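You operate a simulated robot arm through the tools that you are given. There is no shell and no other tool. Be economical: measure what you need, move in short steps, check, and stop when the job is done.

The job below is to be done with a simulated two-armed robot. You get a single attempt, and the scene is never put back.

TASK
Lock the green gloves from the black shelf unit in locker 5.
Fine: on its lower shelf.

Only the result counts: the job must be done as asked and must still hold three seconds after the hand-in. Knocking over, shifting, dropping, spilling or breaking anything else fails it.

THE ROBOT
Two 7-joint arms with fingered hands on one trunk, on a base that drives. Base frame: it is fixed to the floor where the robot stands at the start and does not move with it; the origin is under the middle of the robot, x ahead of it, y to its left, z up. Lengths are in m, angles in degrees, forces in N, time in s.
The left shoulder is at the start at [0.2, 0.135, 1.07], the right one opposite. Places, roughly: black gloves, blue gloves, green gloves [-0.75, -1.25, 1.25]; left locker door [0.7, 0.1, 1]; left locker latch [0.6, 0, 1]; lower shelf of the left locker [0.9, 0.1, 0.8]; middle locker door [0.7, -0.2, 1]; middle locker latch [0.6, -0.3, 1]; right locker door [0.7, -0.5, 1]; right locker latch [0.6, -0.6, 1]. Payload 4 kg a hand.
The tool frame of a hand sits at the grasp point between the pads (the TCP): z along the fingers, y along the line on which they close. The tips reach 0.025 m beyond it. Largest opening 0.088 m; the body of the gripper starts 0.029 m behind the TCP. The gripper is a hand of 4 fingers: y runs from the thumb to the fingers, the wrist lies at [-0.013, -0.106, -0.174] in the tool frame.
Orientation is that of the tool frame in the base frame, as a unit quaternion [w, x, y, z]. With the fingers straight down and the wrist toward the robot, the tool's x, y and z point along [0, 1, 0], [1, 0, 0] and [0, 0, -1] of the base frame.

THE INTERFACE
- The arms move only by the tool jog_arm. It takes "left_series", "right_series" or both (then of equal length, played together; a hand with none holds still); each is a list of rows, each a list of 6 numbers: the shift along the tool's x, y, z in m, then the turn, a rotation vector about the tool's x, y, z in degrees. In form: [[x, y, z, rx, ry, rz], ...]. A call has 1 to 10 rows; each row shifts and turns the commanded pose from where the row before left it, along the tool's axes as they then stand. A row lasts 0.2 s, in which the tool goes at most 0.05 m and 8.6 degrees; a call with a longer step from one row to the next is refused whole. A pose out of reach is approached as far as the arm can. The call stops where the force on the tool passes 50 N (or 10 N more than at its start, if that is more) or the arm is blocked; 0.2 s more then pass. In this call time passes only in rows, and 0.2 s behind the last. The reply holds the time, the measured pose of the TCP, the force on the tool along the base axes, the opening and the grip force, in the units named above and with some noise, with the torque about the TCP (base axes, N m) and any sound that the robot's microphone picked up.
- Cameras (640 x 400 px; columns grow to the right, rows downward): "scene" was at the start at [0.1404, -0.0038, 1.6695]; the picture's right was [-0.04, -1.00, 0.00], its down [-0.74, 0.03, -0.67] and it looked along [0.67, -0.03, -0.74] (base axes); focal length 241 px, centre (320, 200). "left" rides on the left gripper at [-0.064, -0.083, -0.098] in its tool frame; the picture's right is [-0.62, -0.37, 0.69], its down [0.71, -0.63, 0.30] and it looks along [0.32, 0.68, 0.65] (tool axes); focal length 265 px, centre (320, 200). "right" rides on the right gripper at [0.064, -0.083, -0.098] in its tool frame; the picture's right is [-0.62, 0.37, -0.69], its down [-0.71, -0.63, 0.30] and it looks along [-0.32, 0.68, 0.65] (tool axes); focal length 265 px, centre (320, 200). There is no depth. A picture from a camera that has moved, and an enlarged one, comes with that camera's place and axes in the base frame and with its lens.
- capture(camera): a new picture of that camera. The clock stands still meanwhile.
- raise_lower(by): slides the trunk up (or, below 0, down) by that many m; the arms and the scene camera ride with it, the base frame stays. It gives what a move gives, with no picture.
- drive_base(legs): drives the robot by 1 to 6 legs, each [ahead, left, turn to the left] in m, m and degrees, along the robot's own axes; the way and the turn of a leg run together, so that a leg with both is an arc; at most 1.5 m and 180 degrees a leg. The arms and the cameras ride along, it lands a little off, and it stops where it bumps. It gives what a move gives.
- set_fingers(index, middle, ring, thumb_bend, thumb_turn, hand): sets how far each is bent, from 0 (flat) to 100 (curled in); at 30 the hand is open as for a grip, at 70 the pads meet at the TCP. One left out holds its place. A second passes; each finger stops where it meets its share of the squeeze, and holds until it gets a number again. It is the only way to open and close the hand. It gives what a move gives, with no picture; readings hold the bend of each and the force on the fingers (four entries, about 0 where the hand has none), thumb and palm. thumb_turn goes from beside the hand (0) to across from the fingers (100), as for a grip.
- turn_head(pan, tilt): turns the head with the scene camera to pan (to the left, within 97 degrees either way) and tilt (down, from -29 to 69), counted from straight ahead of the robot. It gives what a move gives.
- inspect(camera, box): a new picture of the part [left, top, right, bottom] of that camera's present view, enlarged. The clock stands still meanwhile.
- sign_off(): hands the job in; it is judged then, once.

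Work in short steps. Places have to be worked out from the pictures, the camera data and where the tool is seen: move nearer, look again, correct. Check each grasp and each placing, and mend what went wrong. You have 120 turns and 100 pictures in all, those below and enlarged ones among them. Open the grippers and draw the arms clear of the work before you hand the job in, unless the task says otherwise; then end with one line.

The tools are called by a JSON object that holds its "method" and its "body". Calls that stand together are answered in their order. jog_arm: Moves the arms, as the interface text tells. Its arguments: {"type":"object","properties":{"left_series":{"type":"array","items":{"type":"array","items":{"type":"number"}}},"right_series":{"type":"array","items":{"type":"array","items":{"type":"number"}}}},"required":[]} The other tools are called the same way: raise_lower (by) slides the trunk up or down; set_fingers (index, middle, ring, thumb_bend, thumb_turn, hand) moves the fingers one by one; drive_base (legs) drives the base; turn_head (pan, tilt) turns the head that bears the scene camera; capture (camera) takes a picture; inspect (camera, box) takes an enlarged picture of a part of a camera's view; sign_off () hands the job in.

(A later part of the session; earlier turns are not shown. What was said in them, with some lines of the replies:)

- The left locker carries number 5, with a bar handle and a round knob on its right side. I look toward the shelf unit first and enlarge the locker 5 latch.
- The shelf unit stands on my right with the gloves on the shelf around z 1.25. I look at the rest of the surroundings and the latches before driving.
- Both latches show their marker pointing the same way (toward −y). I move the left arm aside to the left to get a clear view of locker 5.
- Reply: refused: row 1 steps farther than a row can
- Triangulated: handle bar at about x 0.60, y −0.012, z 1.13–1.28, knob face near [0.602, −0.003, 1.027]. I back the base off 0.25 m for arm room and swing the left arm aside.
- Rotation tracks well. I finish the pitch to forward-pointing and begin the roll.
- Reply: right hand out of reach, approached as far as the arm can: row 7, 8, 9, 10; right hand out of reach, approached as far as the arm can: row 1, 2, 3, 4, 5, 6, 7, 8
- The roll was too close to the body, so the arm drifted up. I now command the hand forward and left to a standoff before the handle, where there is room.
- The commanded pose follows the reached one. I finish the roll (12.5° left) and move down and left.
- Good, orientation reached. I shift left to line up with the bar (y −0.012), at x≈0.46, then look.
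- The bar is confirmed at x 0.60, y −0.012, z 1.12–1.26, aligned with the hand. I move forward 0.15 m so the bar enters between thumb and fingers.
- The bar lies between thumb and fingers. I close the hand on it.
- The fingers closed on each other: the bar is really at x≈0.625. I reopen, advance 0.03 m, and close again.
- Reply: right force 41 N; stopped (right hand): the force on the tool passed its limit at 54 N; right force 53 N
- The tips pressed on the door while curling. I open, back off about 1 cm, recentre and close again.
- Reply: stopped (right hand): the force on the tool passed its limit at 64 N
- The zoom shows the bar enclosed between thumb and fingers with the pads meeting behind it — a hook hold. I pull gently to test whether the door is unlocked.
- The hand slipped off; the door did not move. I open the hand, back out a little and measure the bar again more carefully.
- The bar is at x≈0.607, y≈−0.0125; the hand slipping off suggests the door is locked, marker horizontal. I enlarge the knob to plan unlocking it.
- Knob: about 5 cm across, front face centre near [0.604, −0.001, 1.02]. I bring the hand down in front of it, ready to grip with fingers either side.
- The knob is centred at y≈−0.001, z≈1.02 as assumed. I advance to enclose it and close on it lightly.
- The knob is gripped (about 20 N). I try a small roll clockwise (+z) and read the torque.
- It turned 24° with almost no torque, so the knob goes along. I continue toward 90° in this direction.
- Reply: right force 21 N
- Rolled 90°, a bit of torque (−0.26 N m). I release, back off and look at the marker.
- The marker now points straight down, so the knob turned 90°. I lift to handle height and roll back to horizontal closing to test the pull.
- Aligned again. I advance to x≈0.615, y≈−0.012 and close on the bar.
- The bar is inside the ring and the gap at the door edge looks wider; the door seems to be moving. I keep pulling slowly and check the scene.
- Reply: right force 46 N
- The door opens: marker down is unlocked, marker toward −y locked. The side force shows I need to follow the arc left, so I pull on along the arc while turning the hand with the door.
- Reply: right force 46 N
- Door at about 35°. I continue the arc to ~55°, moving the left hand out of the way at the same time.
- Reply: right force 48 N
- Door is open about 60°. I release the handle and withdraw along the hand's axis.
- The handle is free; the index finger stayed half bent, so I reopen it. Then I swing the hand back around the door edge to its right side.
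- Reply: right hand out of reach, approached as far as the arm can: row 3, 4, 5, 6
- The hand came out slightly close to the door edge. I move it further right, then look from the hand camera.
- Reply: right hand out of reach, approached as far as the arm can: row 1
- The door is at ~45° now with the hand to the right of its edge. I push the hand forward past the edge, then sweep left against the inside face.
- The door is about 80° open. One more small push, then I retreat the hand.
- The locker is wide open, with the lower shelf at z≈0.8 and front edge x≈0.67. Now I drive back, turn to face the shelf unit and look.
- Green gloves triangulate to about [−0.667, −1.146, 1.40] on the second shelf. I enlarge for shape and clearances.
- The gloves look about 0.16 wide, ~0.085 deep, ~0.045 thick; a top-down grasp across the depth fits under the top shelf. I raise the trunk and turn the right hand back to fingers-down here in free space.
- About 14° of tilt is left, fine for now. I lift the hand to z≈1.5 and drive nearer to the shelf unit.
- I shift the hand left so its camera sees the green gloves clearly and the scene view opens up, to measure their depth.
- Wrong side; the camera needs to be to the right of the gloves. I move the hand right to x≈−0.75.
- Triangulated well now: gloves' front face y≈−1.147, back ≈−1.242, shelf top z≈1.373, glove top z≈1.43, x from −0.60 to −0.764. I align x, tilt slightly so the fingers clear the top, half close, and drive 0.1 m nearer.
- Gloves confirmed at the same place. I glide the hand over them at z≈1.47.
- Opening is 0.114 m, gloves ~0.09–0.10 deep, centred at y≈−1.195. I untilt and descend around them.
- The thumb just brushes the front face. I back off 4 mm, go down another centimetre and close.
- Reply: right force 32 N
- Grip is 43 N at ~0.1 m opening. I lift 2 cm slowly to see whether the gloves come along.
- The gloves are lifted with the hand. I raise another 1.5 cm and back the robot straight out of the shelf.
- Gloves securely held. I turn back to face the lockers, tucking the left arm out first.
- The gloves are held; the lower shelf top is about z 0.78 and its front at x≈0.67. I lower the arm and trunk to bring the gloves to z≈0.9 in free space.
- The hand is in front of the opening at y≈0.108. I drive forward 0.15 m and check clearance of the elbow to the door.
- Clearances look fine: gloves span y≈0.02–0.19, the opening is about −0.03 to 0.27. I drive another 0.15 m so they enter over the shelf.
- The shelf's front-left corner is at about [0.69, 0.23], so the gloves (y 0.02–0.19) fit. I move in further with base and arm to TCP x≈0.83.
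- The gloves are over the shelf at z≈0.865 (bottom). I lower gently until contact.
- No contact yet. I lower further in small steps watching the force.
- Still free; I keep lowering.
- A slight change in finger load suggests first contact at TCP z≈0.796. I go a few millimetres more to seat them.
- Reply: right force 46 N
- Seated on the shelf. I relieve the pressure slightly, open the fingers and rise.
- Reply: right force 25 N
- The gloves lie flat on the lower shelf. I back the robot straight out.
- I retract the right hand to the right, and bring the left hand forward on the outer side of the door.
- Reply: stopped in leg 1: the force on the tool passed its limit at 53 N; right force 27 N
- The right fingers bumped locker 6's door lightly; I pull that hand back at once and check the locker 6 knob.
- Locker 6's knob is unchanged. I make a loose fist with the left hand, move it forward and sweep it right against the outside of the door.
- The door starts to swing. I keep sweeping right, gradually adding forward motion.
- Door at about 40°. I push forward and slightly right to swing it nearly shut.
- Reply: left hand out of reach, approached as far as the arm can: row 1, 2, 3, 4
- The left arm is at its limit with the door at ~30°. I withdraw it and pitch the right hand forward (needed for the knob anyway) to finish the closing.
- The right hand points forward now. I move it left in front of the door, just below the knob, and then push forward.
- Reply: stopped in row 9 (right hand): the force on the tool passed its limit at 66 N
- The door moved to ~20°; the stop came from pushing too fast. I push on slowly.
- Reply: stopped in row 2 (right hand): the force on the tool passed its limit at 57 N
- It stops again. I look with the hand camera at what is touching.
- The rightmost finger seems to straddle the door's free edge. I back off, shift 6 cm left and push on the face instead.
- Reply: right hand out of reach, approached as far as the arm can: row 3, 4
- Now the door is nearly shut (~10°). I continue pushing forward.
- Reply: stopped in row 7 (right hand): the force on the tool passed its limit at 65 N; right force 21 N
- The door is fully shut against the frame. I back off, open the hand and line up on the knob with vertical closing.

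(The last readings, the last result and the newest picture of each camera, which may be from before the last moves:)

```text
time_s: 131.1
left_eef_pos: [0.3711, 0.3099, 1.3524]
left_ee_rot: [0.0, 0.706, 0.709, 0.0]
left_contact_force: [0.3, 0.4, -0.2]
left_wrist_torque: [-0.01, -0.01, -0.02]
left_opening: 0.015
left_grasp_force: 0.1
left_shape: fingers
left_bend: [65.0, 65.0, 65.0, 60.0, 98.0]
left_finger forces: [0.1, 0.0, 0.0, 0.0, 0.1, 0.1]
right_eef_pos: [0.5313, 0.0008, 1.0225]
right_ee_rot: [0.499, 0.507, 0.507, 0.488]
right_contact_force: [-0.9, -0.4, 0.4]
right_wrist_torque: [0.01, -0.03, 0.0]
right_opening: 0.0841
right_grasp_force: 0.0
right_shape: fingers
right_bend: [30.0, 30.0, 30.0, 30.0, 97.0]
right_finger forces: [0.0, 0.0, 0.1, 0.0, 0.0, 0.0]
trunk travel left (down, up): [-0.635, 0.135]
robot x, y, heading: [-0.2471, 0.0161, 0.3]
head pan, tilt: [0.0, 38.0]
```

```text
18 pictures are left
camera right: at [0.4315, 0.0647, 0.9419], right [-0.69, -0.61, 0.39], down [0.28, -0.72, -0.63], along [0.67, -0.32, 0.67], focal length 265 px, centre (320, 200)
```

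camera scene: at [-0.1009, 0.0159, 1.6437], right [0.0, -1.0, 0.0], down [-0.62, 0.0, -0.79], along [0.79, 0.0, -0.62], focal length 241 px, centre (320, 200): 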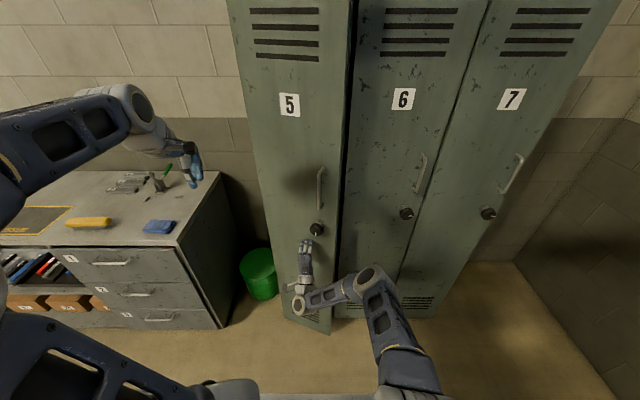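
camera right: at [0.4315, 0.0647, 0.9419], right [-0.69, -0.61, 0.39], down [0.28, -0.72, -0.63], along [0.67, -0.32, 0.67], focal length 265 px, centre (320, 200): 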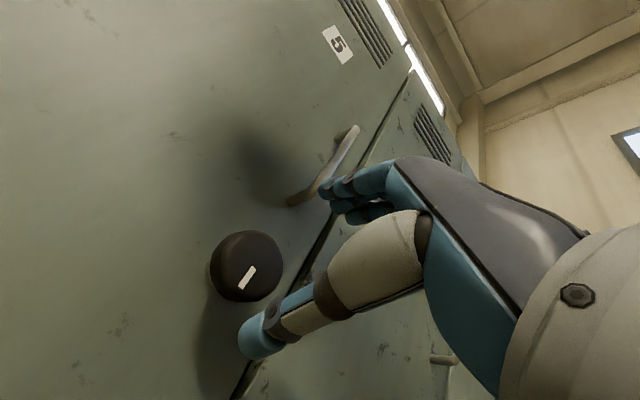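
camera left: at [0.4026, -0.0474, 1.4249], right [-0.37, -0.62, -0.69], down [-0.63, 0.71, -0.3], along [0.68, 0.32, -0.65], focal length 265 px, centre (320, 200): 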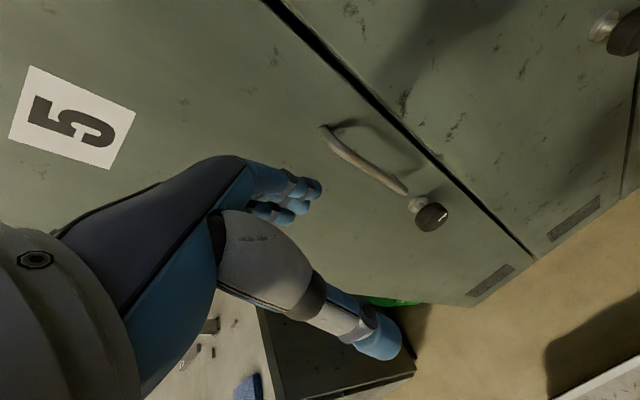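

The knob is centred as expected (y≈0.003, z≈1.019), marker down. I advance, grip it and turn it back 90° counter-clockwise.

{"method": "jog_arm", "body": {"right_series": [[0.001, -0.002, 0.03, 0, 0, 0], [0, -0.001, 0.03, 0, 0, 0], [0, 0, 0.022, 0, 0, 0]]}}

{"method": "set_fingers", "body": {"hand": "right", "index": 70, "middle": 70, "ring": 70, "thumb_bend": 70}}

{"method": "jog_arm", "body": {"right_series": [[0, 0, 0, 0, 0, -7], [0, 0, 0, 0, 0, -7], [0, 0, 0, 0, 0, -7], [0, 0, 0, 0, 0, -7], [0, 0, 0, 0, 0, -7], [0, 0, 0, 0, 0, -7]]}}

```text
time_s: 131.9
left_eef_pos: [0.3712, 0.3098, 1.3516]
left_ee_rot: [0.001, 0.706, 0.708, 0.0]
left_contact_force: [0.5, -0.2, 0.3]
left_wrist_torque: [0.0, 0.0, 0.0]
left_opening: 0.0145
left_grasp_force: 0.0
left_shape: fingers
left_bend: [65.0, 65.0, 65.0, 60.0, 98.0]
left_finger forces: [0.0, 0.0, 0.0, 0.0, 0.0, 0.0]
right_eef_pos: [0.6123, -0.0013, 1.0164]
right_ee_rot: [0.499, 0.507, 0.506, 0.488]
right_contact_force: [0.4, -0.3, -0.1]
right_wrist_torque: [0.02, 0.01, 0.01]
right_opening: 0.0843
right_grasp_force: 0.1
right_shape: fingers
right_bend: [30.0, 30.0, 30.0, 30.0, 97.0]
right_finger forces: [0.0, 0.1, 0.1, 0.1, 0.0, 0.0]
trunk travel left (down, up): [-0.635, 0.135]
robot x, y, heading: [-0.2472, 0.0195, -0.1]
head pan, tilt: [0.0, 38.0]
```

```text
time_s: 132.9
left_eef_pos: [0.3708, 0.3106, 1.3521]
left_ee_rot: [0.0, 0.706, 0.708, 0.0]
left_contact_force: [0.7, 0.4, 0.0]
left_wrist_torque: [0.03, -0.02, 0.0]
left_opening: 0.0146
left_grasp_force: 0.0
left_shape: fingers
left_bend: [65.0, 65.0, 65.0, 60.0, 98.0]
left_finger forces: [0.0, 0.1, 0.0, 0.0, 0.1, 0.0]
right_eef_pos: [0.612, -0.001, 1.018]
right_ee_rot: [0.5, 0.506, 0.504, 0.489]
right_contact_force: [0.7, -0.3, 10.5]
right_wrist_torque: [-0.06, -0.14, -0.01]
right_opening: 0.0373
right_grasp_force: 20.9
right_shape: fingers
right_bend: [48.0, 61.0, 67.0, 57.0, 97.0]
right_finger forces: [14.5, 8.8, 2.0, 0.1, 15.8, 0.0]
trunk travel left (down, up): [-0.635, 0.135]
robot x, y, heading: [-0.2471, 0.0153, 0.3]
head pan, tilt: [0.0, 38.0]
```

```text
time_s: 134.3
left_eef_pos: [0.3691, 0.3097, 1.352]
left_ee_rot: [0.0, 0.706, 0.708, 0.0]
left_contact_force: [0.2, -0.1, 0.3]
left_wrist_torque: [0.0, 0.02, 0.01]
left_opening: 0.0147
left_grasp_force: 0.1
left_shape: fingers
left_bend: [65.0, 65.0, 65.0, 60.0, 98.0]
left_finger forces: [0.0, 0.1, 0.0, 0.0, 0.0, 0.1]
right_eef_pos: [0.6128, -0.0014, 1.0173]
right_ee_rot: [0.641, 0.291, 0.654, 0.276]
right_contact_force: [-3.9, -6.9, 16.5]
right_wrist_torque: [0.07, -0.17, 0.07]
right_opening: 0.0366
right_grasp_force: 21.0
right_shape: fingers
right_bend: [48.0, 61.0, 66.0, 58.0, 98.0]
right_finger forces: [11.0, 9.4, 4.6, 0.0, 16.7, 0.1]
trunk travel left (down, up): [-0.635, 0.135]
robot x, y, heading: [-0.248, 0.0191, 0.3]
head pan, tilt: [0.0, 38.0]
```

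Turning smoothly at low torque. I complete the remaining 48° plus a little.

{"method": "jog_arm", "body": {"right_series": [[0, 0, 0, 0, 0, -7], [0, 0, 0, 0, 0, -7], [0, 0, 0, 0, 0, -7], [0, 0, 0, 0, 0, -7], [0, 0, 0, 0, 0, -7], [0, 0, 0, 0, 0, -7], [0, 0, 0, 0, 0, -7], [0, 0, 0, 0, 0, -4]]}}

{"method": "set_fingers", "body": {"hand": "right", "index": 30, "middle": 30, "ring": 30, "thumb_bend": 30}}

{"method": "jog_arm", "body": {"right_series": [[0, 0, -0.04, 0, 0, 0], [0, 0, -0.045, 0, 0, 0]]}}

{"method": "capture", "body": {"camera": "right"}}

{"method": "inspect", "body": {"camera": "scene", "box": [280, 160, 440, 260]}}

```text
time_s: 136.1
left_eef_pos: [0.3702, 0.3104, 1.3517]
left_ee_rot: [0.0, 0.706, 0.708, 0.0]
left_contact_force: [-0.6, -0.7, 1.2]
left_wrist_torque: [0.01, 0.0, 0.02]
left_opening: 0.0148
left_grasp_force: 0.0
left_shape: fingers
left_bend: [65.0, 65.0, 65.0, 60.0, 98.0]
left_finger forces: [0.1, 0.0, 0.0, 0.0, 0.1, 0.1]
right_eef_pos: [0.6122, -0.0007, 1.0187]
right_ee_rot: [0.698, -0.032, 0.714, -0.037]
right_contact_force: [0.6, -3.3, 21.2]
right_wrist_torque: [0.52, -0.19, -0.12]
right_opening: 0.0367
right_grasp_force: 21.7
right_shape: fingers
right_bend: [51.0, 63.0, 69.0, 58.0, 95.0]
right_finger forces: [9.0, 7.9, 7.7, 0.1, 18.5, 0.0]
trunk travel left (down, up): [-0.635, 0.135]
robot x, y, heading: [-0.2483, 0.0142, 0.3]
head pan, tilt: [0.0, 38.0]
```

```text
time_s: 137.1
left_eef_pos: [0.3716, 0.3102, 1.3525]
left_ee_rot: [0.0, 0.706, 0.708, 0.0]
left_contact_force: [0.7, 0.1, 0.2]
left_wrist_torque: [0.02, -0.03, 0.0]
left_opening: 0.0146
left_grasp_force: 0.0
left_shape: fingers
left_bend: [65.0, 65.0, 65.0, 60.0, 98.0]
left_finger forces: [0.1, 0.0, 0.0, 0.0, 0.1, 0.0]
right_eef_pos: [0.6121, -0.001, 1.017]
right_ee_rot: [0.696, -0.032, 0.716, -0.039]
right_contact_force: [0.1, -0.9, 0.0]
right_wrist_torque: [0.01, -0.01, 0.02]
right_opening: 0.0844
right_grasp_force: 0.1
right_shape: fingers
right_bend: [30.0, 30.0, 30.0, 30.0, 97.0]
right_finger forces: [0.0, 0.1, 0.0, 0.0, 0.1, 0.0]
trunk travel left (down, up): [-0.635, 0.135]
robot x, y, heading: [-0.2455, 0.0118, 0.4]
head pan, tilt: [0.0, 38.0]
```

```text
time_s: 137.7
left_eef_pos: [0.3706, 0.3109, 1.3517]
left_ee_rot: [0.0, 0.706, 0.708, 0.0]
left_contact_force: [-0.6, 0.2, 0.2]
left_wrist_torque: [0.0, 0.02, 0.0]
left_opening: 0.0147
left_grasp_force: 0.0
left_shape: fingers
left_bend: [65.0, 65.0, 65.0, 60.0, 98.0]
left_finger forces: [0.1, 0.1, 0.1, 0.0, 0.1, 0.0]
right_eef_pos: [0.5259, -0.0019, 1.018]
right_ee_rot: [0.696, -0.032, 0.716, -0.039]
right_contact_force: [0.2, 0.1, 0.3]
right_wrist_torque: [0.01, 0.02, -0.02]
right_opening: 0.0843
right_grasp_force: 0.0
right_shape: fingers
right_bend: [30.0, 30.0, 30.0, 30.0, 97.0]
right_finger forces: [0.0, 0.0, 0.1, 0.0, 0.0, 0.0]
trunk travel left (down, up): [-0.635, 0.135]
robot x, y, heading: [-0.2473, 0.0162, 0.5]
head pan, tilt: [0.0, 38.0]
```

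```text
17 pictures are left
camera right: at [0.4251, -0.0886, 0.9655], right [-0.67, 0.44, 0.6], down [0.32, -0.56, 0.76], along [0.67, 0.7, 0.24], focal length 265 px, centre (320, 200)
```

right: 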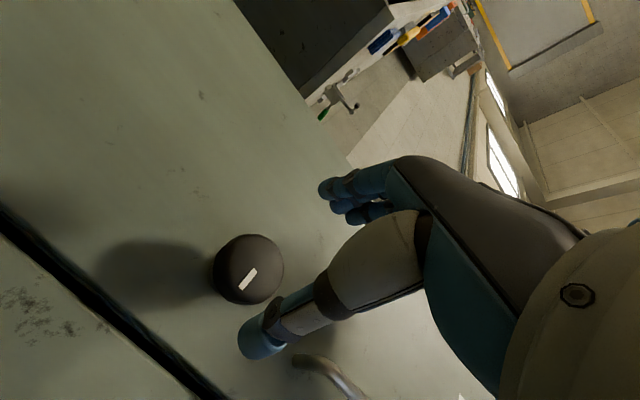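

```text
4.00 times, centred on (360, 210) of scene
camera zoom: at [-0.101, 0.0159, 1.6437], right [0.0, -1.0, 0.0], down [-0.62, 0.0, -0.79], along [0.79, 0.0, -0.62], focal length 962 px, centre (160, 160)
```

zoom: 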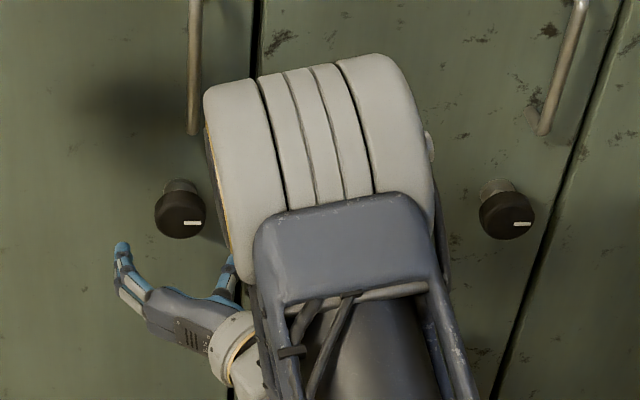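

The marker again points toward the frame like locker 6. I withdraw both arms, open the left hand and do a final check.

{"method": "set_fingers", "body": {"hand": "left", "index": 30, "middle": 30, "ring": 30, "thumb_bend": 30}}

{"method": "jog_arm", "body": {"right_series": [[0, -0.01, -0.04, 0, 0, 0], [0, -0.04, -0.02, 0, 0, 0], [0, -0.045, 0, 0, 0, 0], [0, -0.045, 0, 0, 0, 0]], "left_series": [[0, -0.04, 0, 0, 0, 0], [0, -0.04, 0, 0, 0, 0], [0, -0.04, 0, 0, 0, 0], [0, 0, 0, 0, 0, 0]]}}

{"method": "drive_base", "body": {"legs": [[-0.2, 0, 0]]}}

{"method": "capture", "body": {"camera": "scene"}}

{"method": "inspect", "body": {"camera": "scene", "box": [260, 80, 420, 240]}}

```text
time_s: 138.7
left_eef_pos: [0.3712, 0.3097, 1.3516]
left_ee_rot: [0.001, 0.706, 0.709, 0.001]
left_contact_force: [-0.2, -0.1, -0.2]
left_wrist_torque: [0.02, -0.03, -0.03]
left_opening: 0.0845
left_grasp_force: 0.0
left_shape: fingers
left_bend: [30.0, 30.0, 30.0, 30.0, 98.0]
left_finger forces: [0.1, 0.0, 0.0, 0.1, 0.0, 0.1]
right_eef_pos: [0.5269, -0.0007, 1.0189]
right_ee_rot: [0.696, -0.032, 0.717, -0.039]
right_contact_force: [-0.4, 0.5, 0.1]
right_wrist_torque: [0.02, 0.0, 0.01]
right_opening: 0.0846
right_grasp_force: 0.1
right_shape: fingers
right_bend: [30.0, 30.0, 30.0, 30.0, 97.0]
right_finger forces: [0.0, 0.0, 0.0, 0.0, 0.0, 0.0]
trunk travel left (down, up): [-0.635, 0.135]
robot x, y, heading: [-0.2469, 0.0162, 0.4]
head pan, tilt: [0.0, 38.0]
```

```text
time_s: 139.7
left_eef_pos: [0.251, 0.3106, 1.35]
left_ee_rot: [0.001, 0.706, 0.708, 0.0]
left_contact_force: [-0.2, -0.1, 0.2]
left_wrist_torque: [-0.01, 0.01, -0.01]
left_opening: 0.0844
left_grasp_force: 0.0
left_shape: fingers
left_bend: [30.0, 30.0, 30.0, 30.0, 98.0]
left_finger forces: [0.0, 0.0, 0.1, 0.0, 0.2, 0.0]
right_eef_pos: [0.4679, -0.14, 1.0334]
right_ee_rot: [0.697, -0.033, 0.716, -0.038]
right_contact_force: [0.4, 0.8, -0.1]
right_wrist_torque: [0.0, 0.04, 0.0]
right_opening: 0.0846
right_grasp_force: 0.0
right_shape: fingers
right_bend: [30.0, 30.0, 30.0, 30.0, 97.0]
right_finger forces: [0.0, 0.1, 0.0, 0.0, 0.0, 0.0]
trunk travel left (down, up): [-0.635, 0.135]
robot x, y, heading: [-0.2465, 0.0146, 0.1]
head pan, tilt: [0.0, 38.0]
```

```text
time_s: 141.3
left_eef_pos: [0.0453, 0.311, 1.3508]
left_ee_rot: [0.0, 0.704, 0.711, 0.0]
left_contact_force: [0.0, 0.1, 0.6]
left_wrist_torque: [0.0, 0.04, 0.02]
left_opening: 0.0847
left_grasp_force: 0.1
left_shape: fingers
left_bend: [30.0, 30.0, 30.0, 30.0, 98.0]
left_finger forces: [0.1, 0.0, 0.0, 0.0, 0.0, 0.1]
right_eef_pos: [0.2655, -0.1382, 1.0337]
right_ee_rot: [0.696, -0.033, 0.716, -0.037]
right_contact_force: [1.3, 0.2, 0.2]
right_wrist_torque: [-0.01, 0.01, -0.05]
right_opening: 0.0846
right_grasp_force: 0.1
right_shape: fingers
right_bend: [30.0, 30.0, 30.0, 30.0, 97.0]
right_finger forces: [0.0, 0.1, 0.0, 0.1, 0.1, 0.0]
trunk travel left (down, up): [-0.635, 0.135]
robot x, y, heading: [-0.4565, 0.0146, 0.7]
head pan, tilt: [0.0, 38.0]
```

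```text
15 pictures are left
camera scene: at [-0.3055, 0.0153, 1.6437], right [0.01, -1.0, 0.0], down [-0.62, -0.01, -0.79], along [0.79, 0.01, -0.62], focal length 241 px, centre (320, 200)
```

scene: 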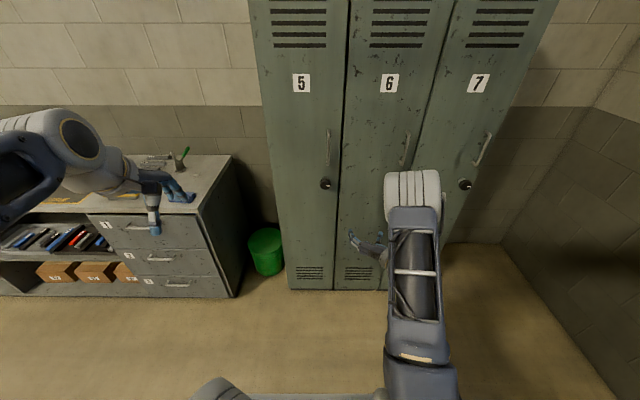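

```text
2.50 times, centred on (340, 160) of scene
camera zoom: at [-0.3055, 0.0153, 1.6437], right [0.01, -1.0, 0.0], down [-0.62, -0.01, -0.79], along [0.79, 0.01, -0.62], focal length 602 px, centre (270, 300)
```

zoom: 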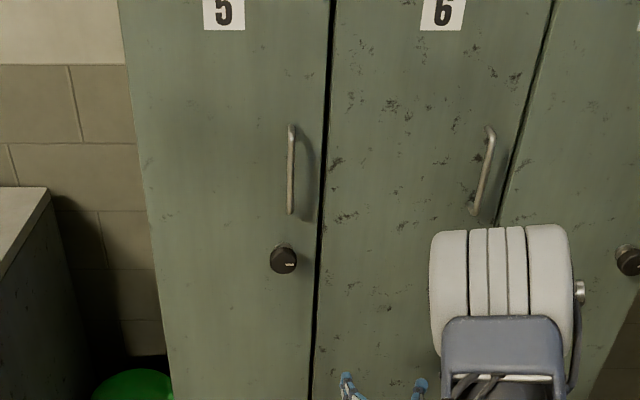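

The door is flush and shut. One close look at the knob marker to confirm it is fully turned.

{"method": "inspect", "body": {"camera": "scene", "box": [300, 165, 360, 205]}}

```text
10.00 times, centred on (330, 185) of scene
camera zoom: at [-0.3055, 0.0153, 1.6437], right [0.01, -1.0, 0.0], down [-0.62, -0.01, -0.79], along [0.79, 0.01, -0.62], focal length 2406 px, centre (220, 350)
```

zoom: 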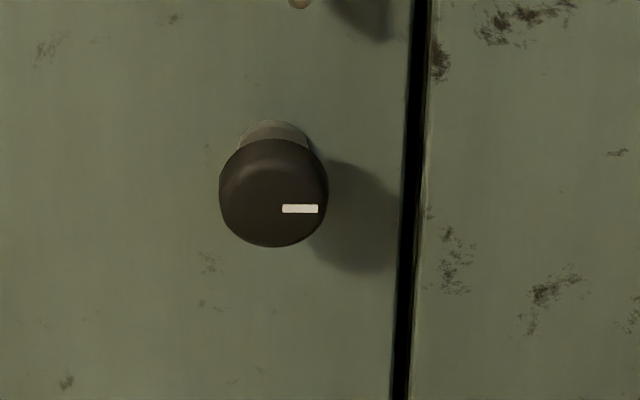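

The marker is exactly horizontal in the locked position, the door is shut, both hands are open and clear. I hand in.

{"method": "sign_off", "body": {}}

```text
The job is handed in.
```

The green gloves are on the lower shelf of locker 5. The door is shut and the knob is back in its original position, which I read as locked; I didn't pull the handle again to confirm.
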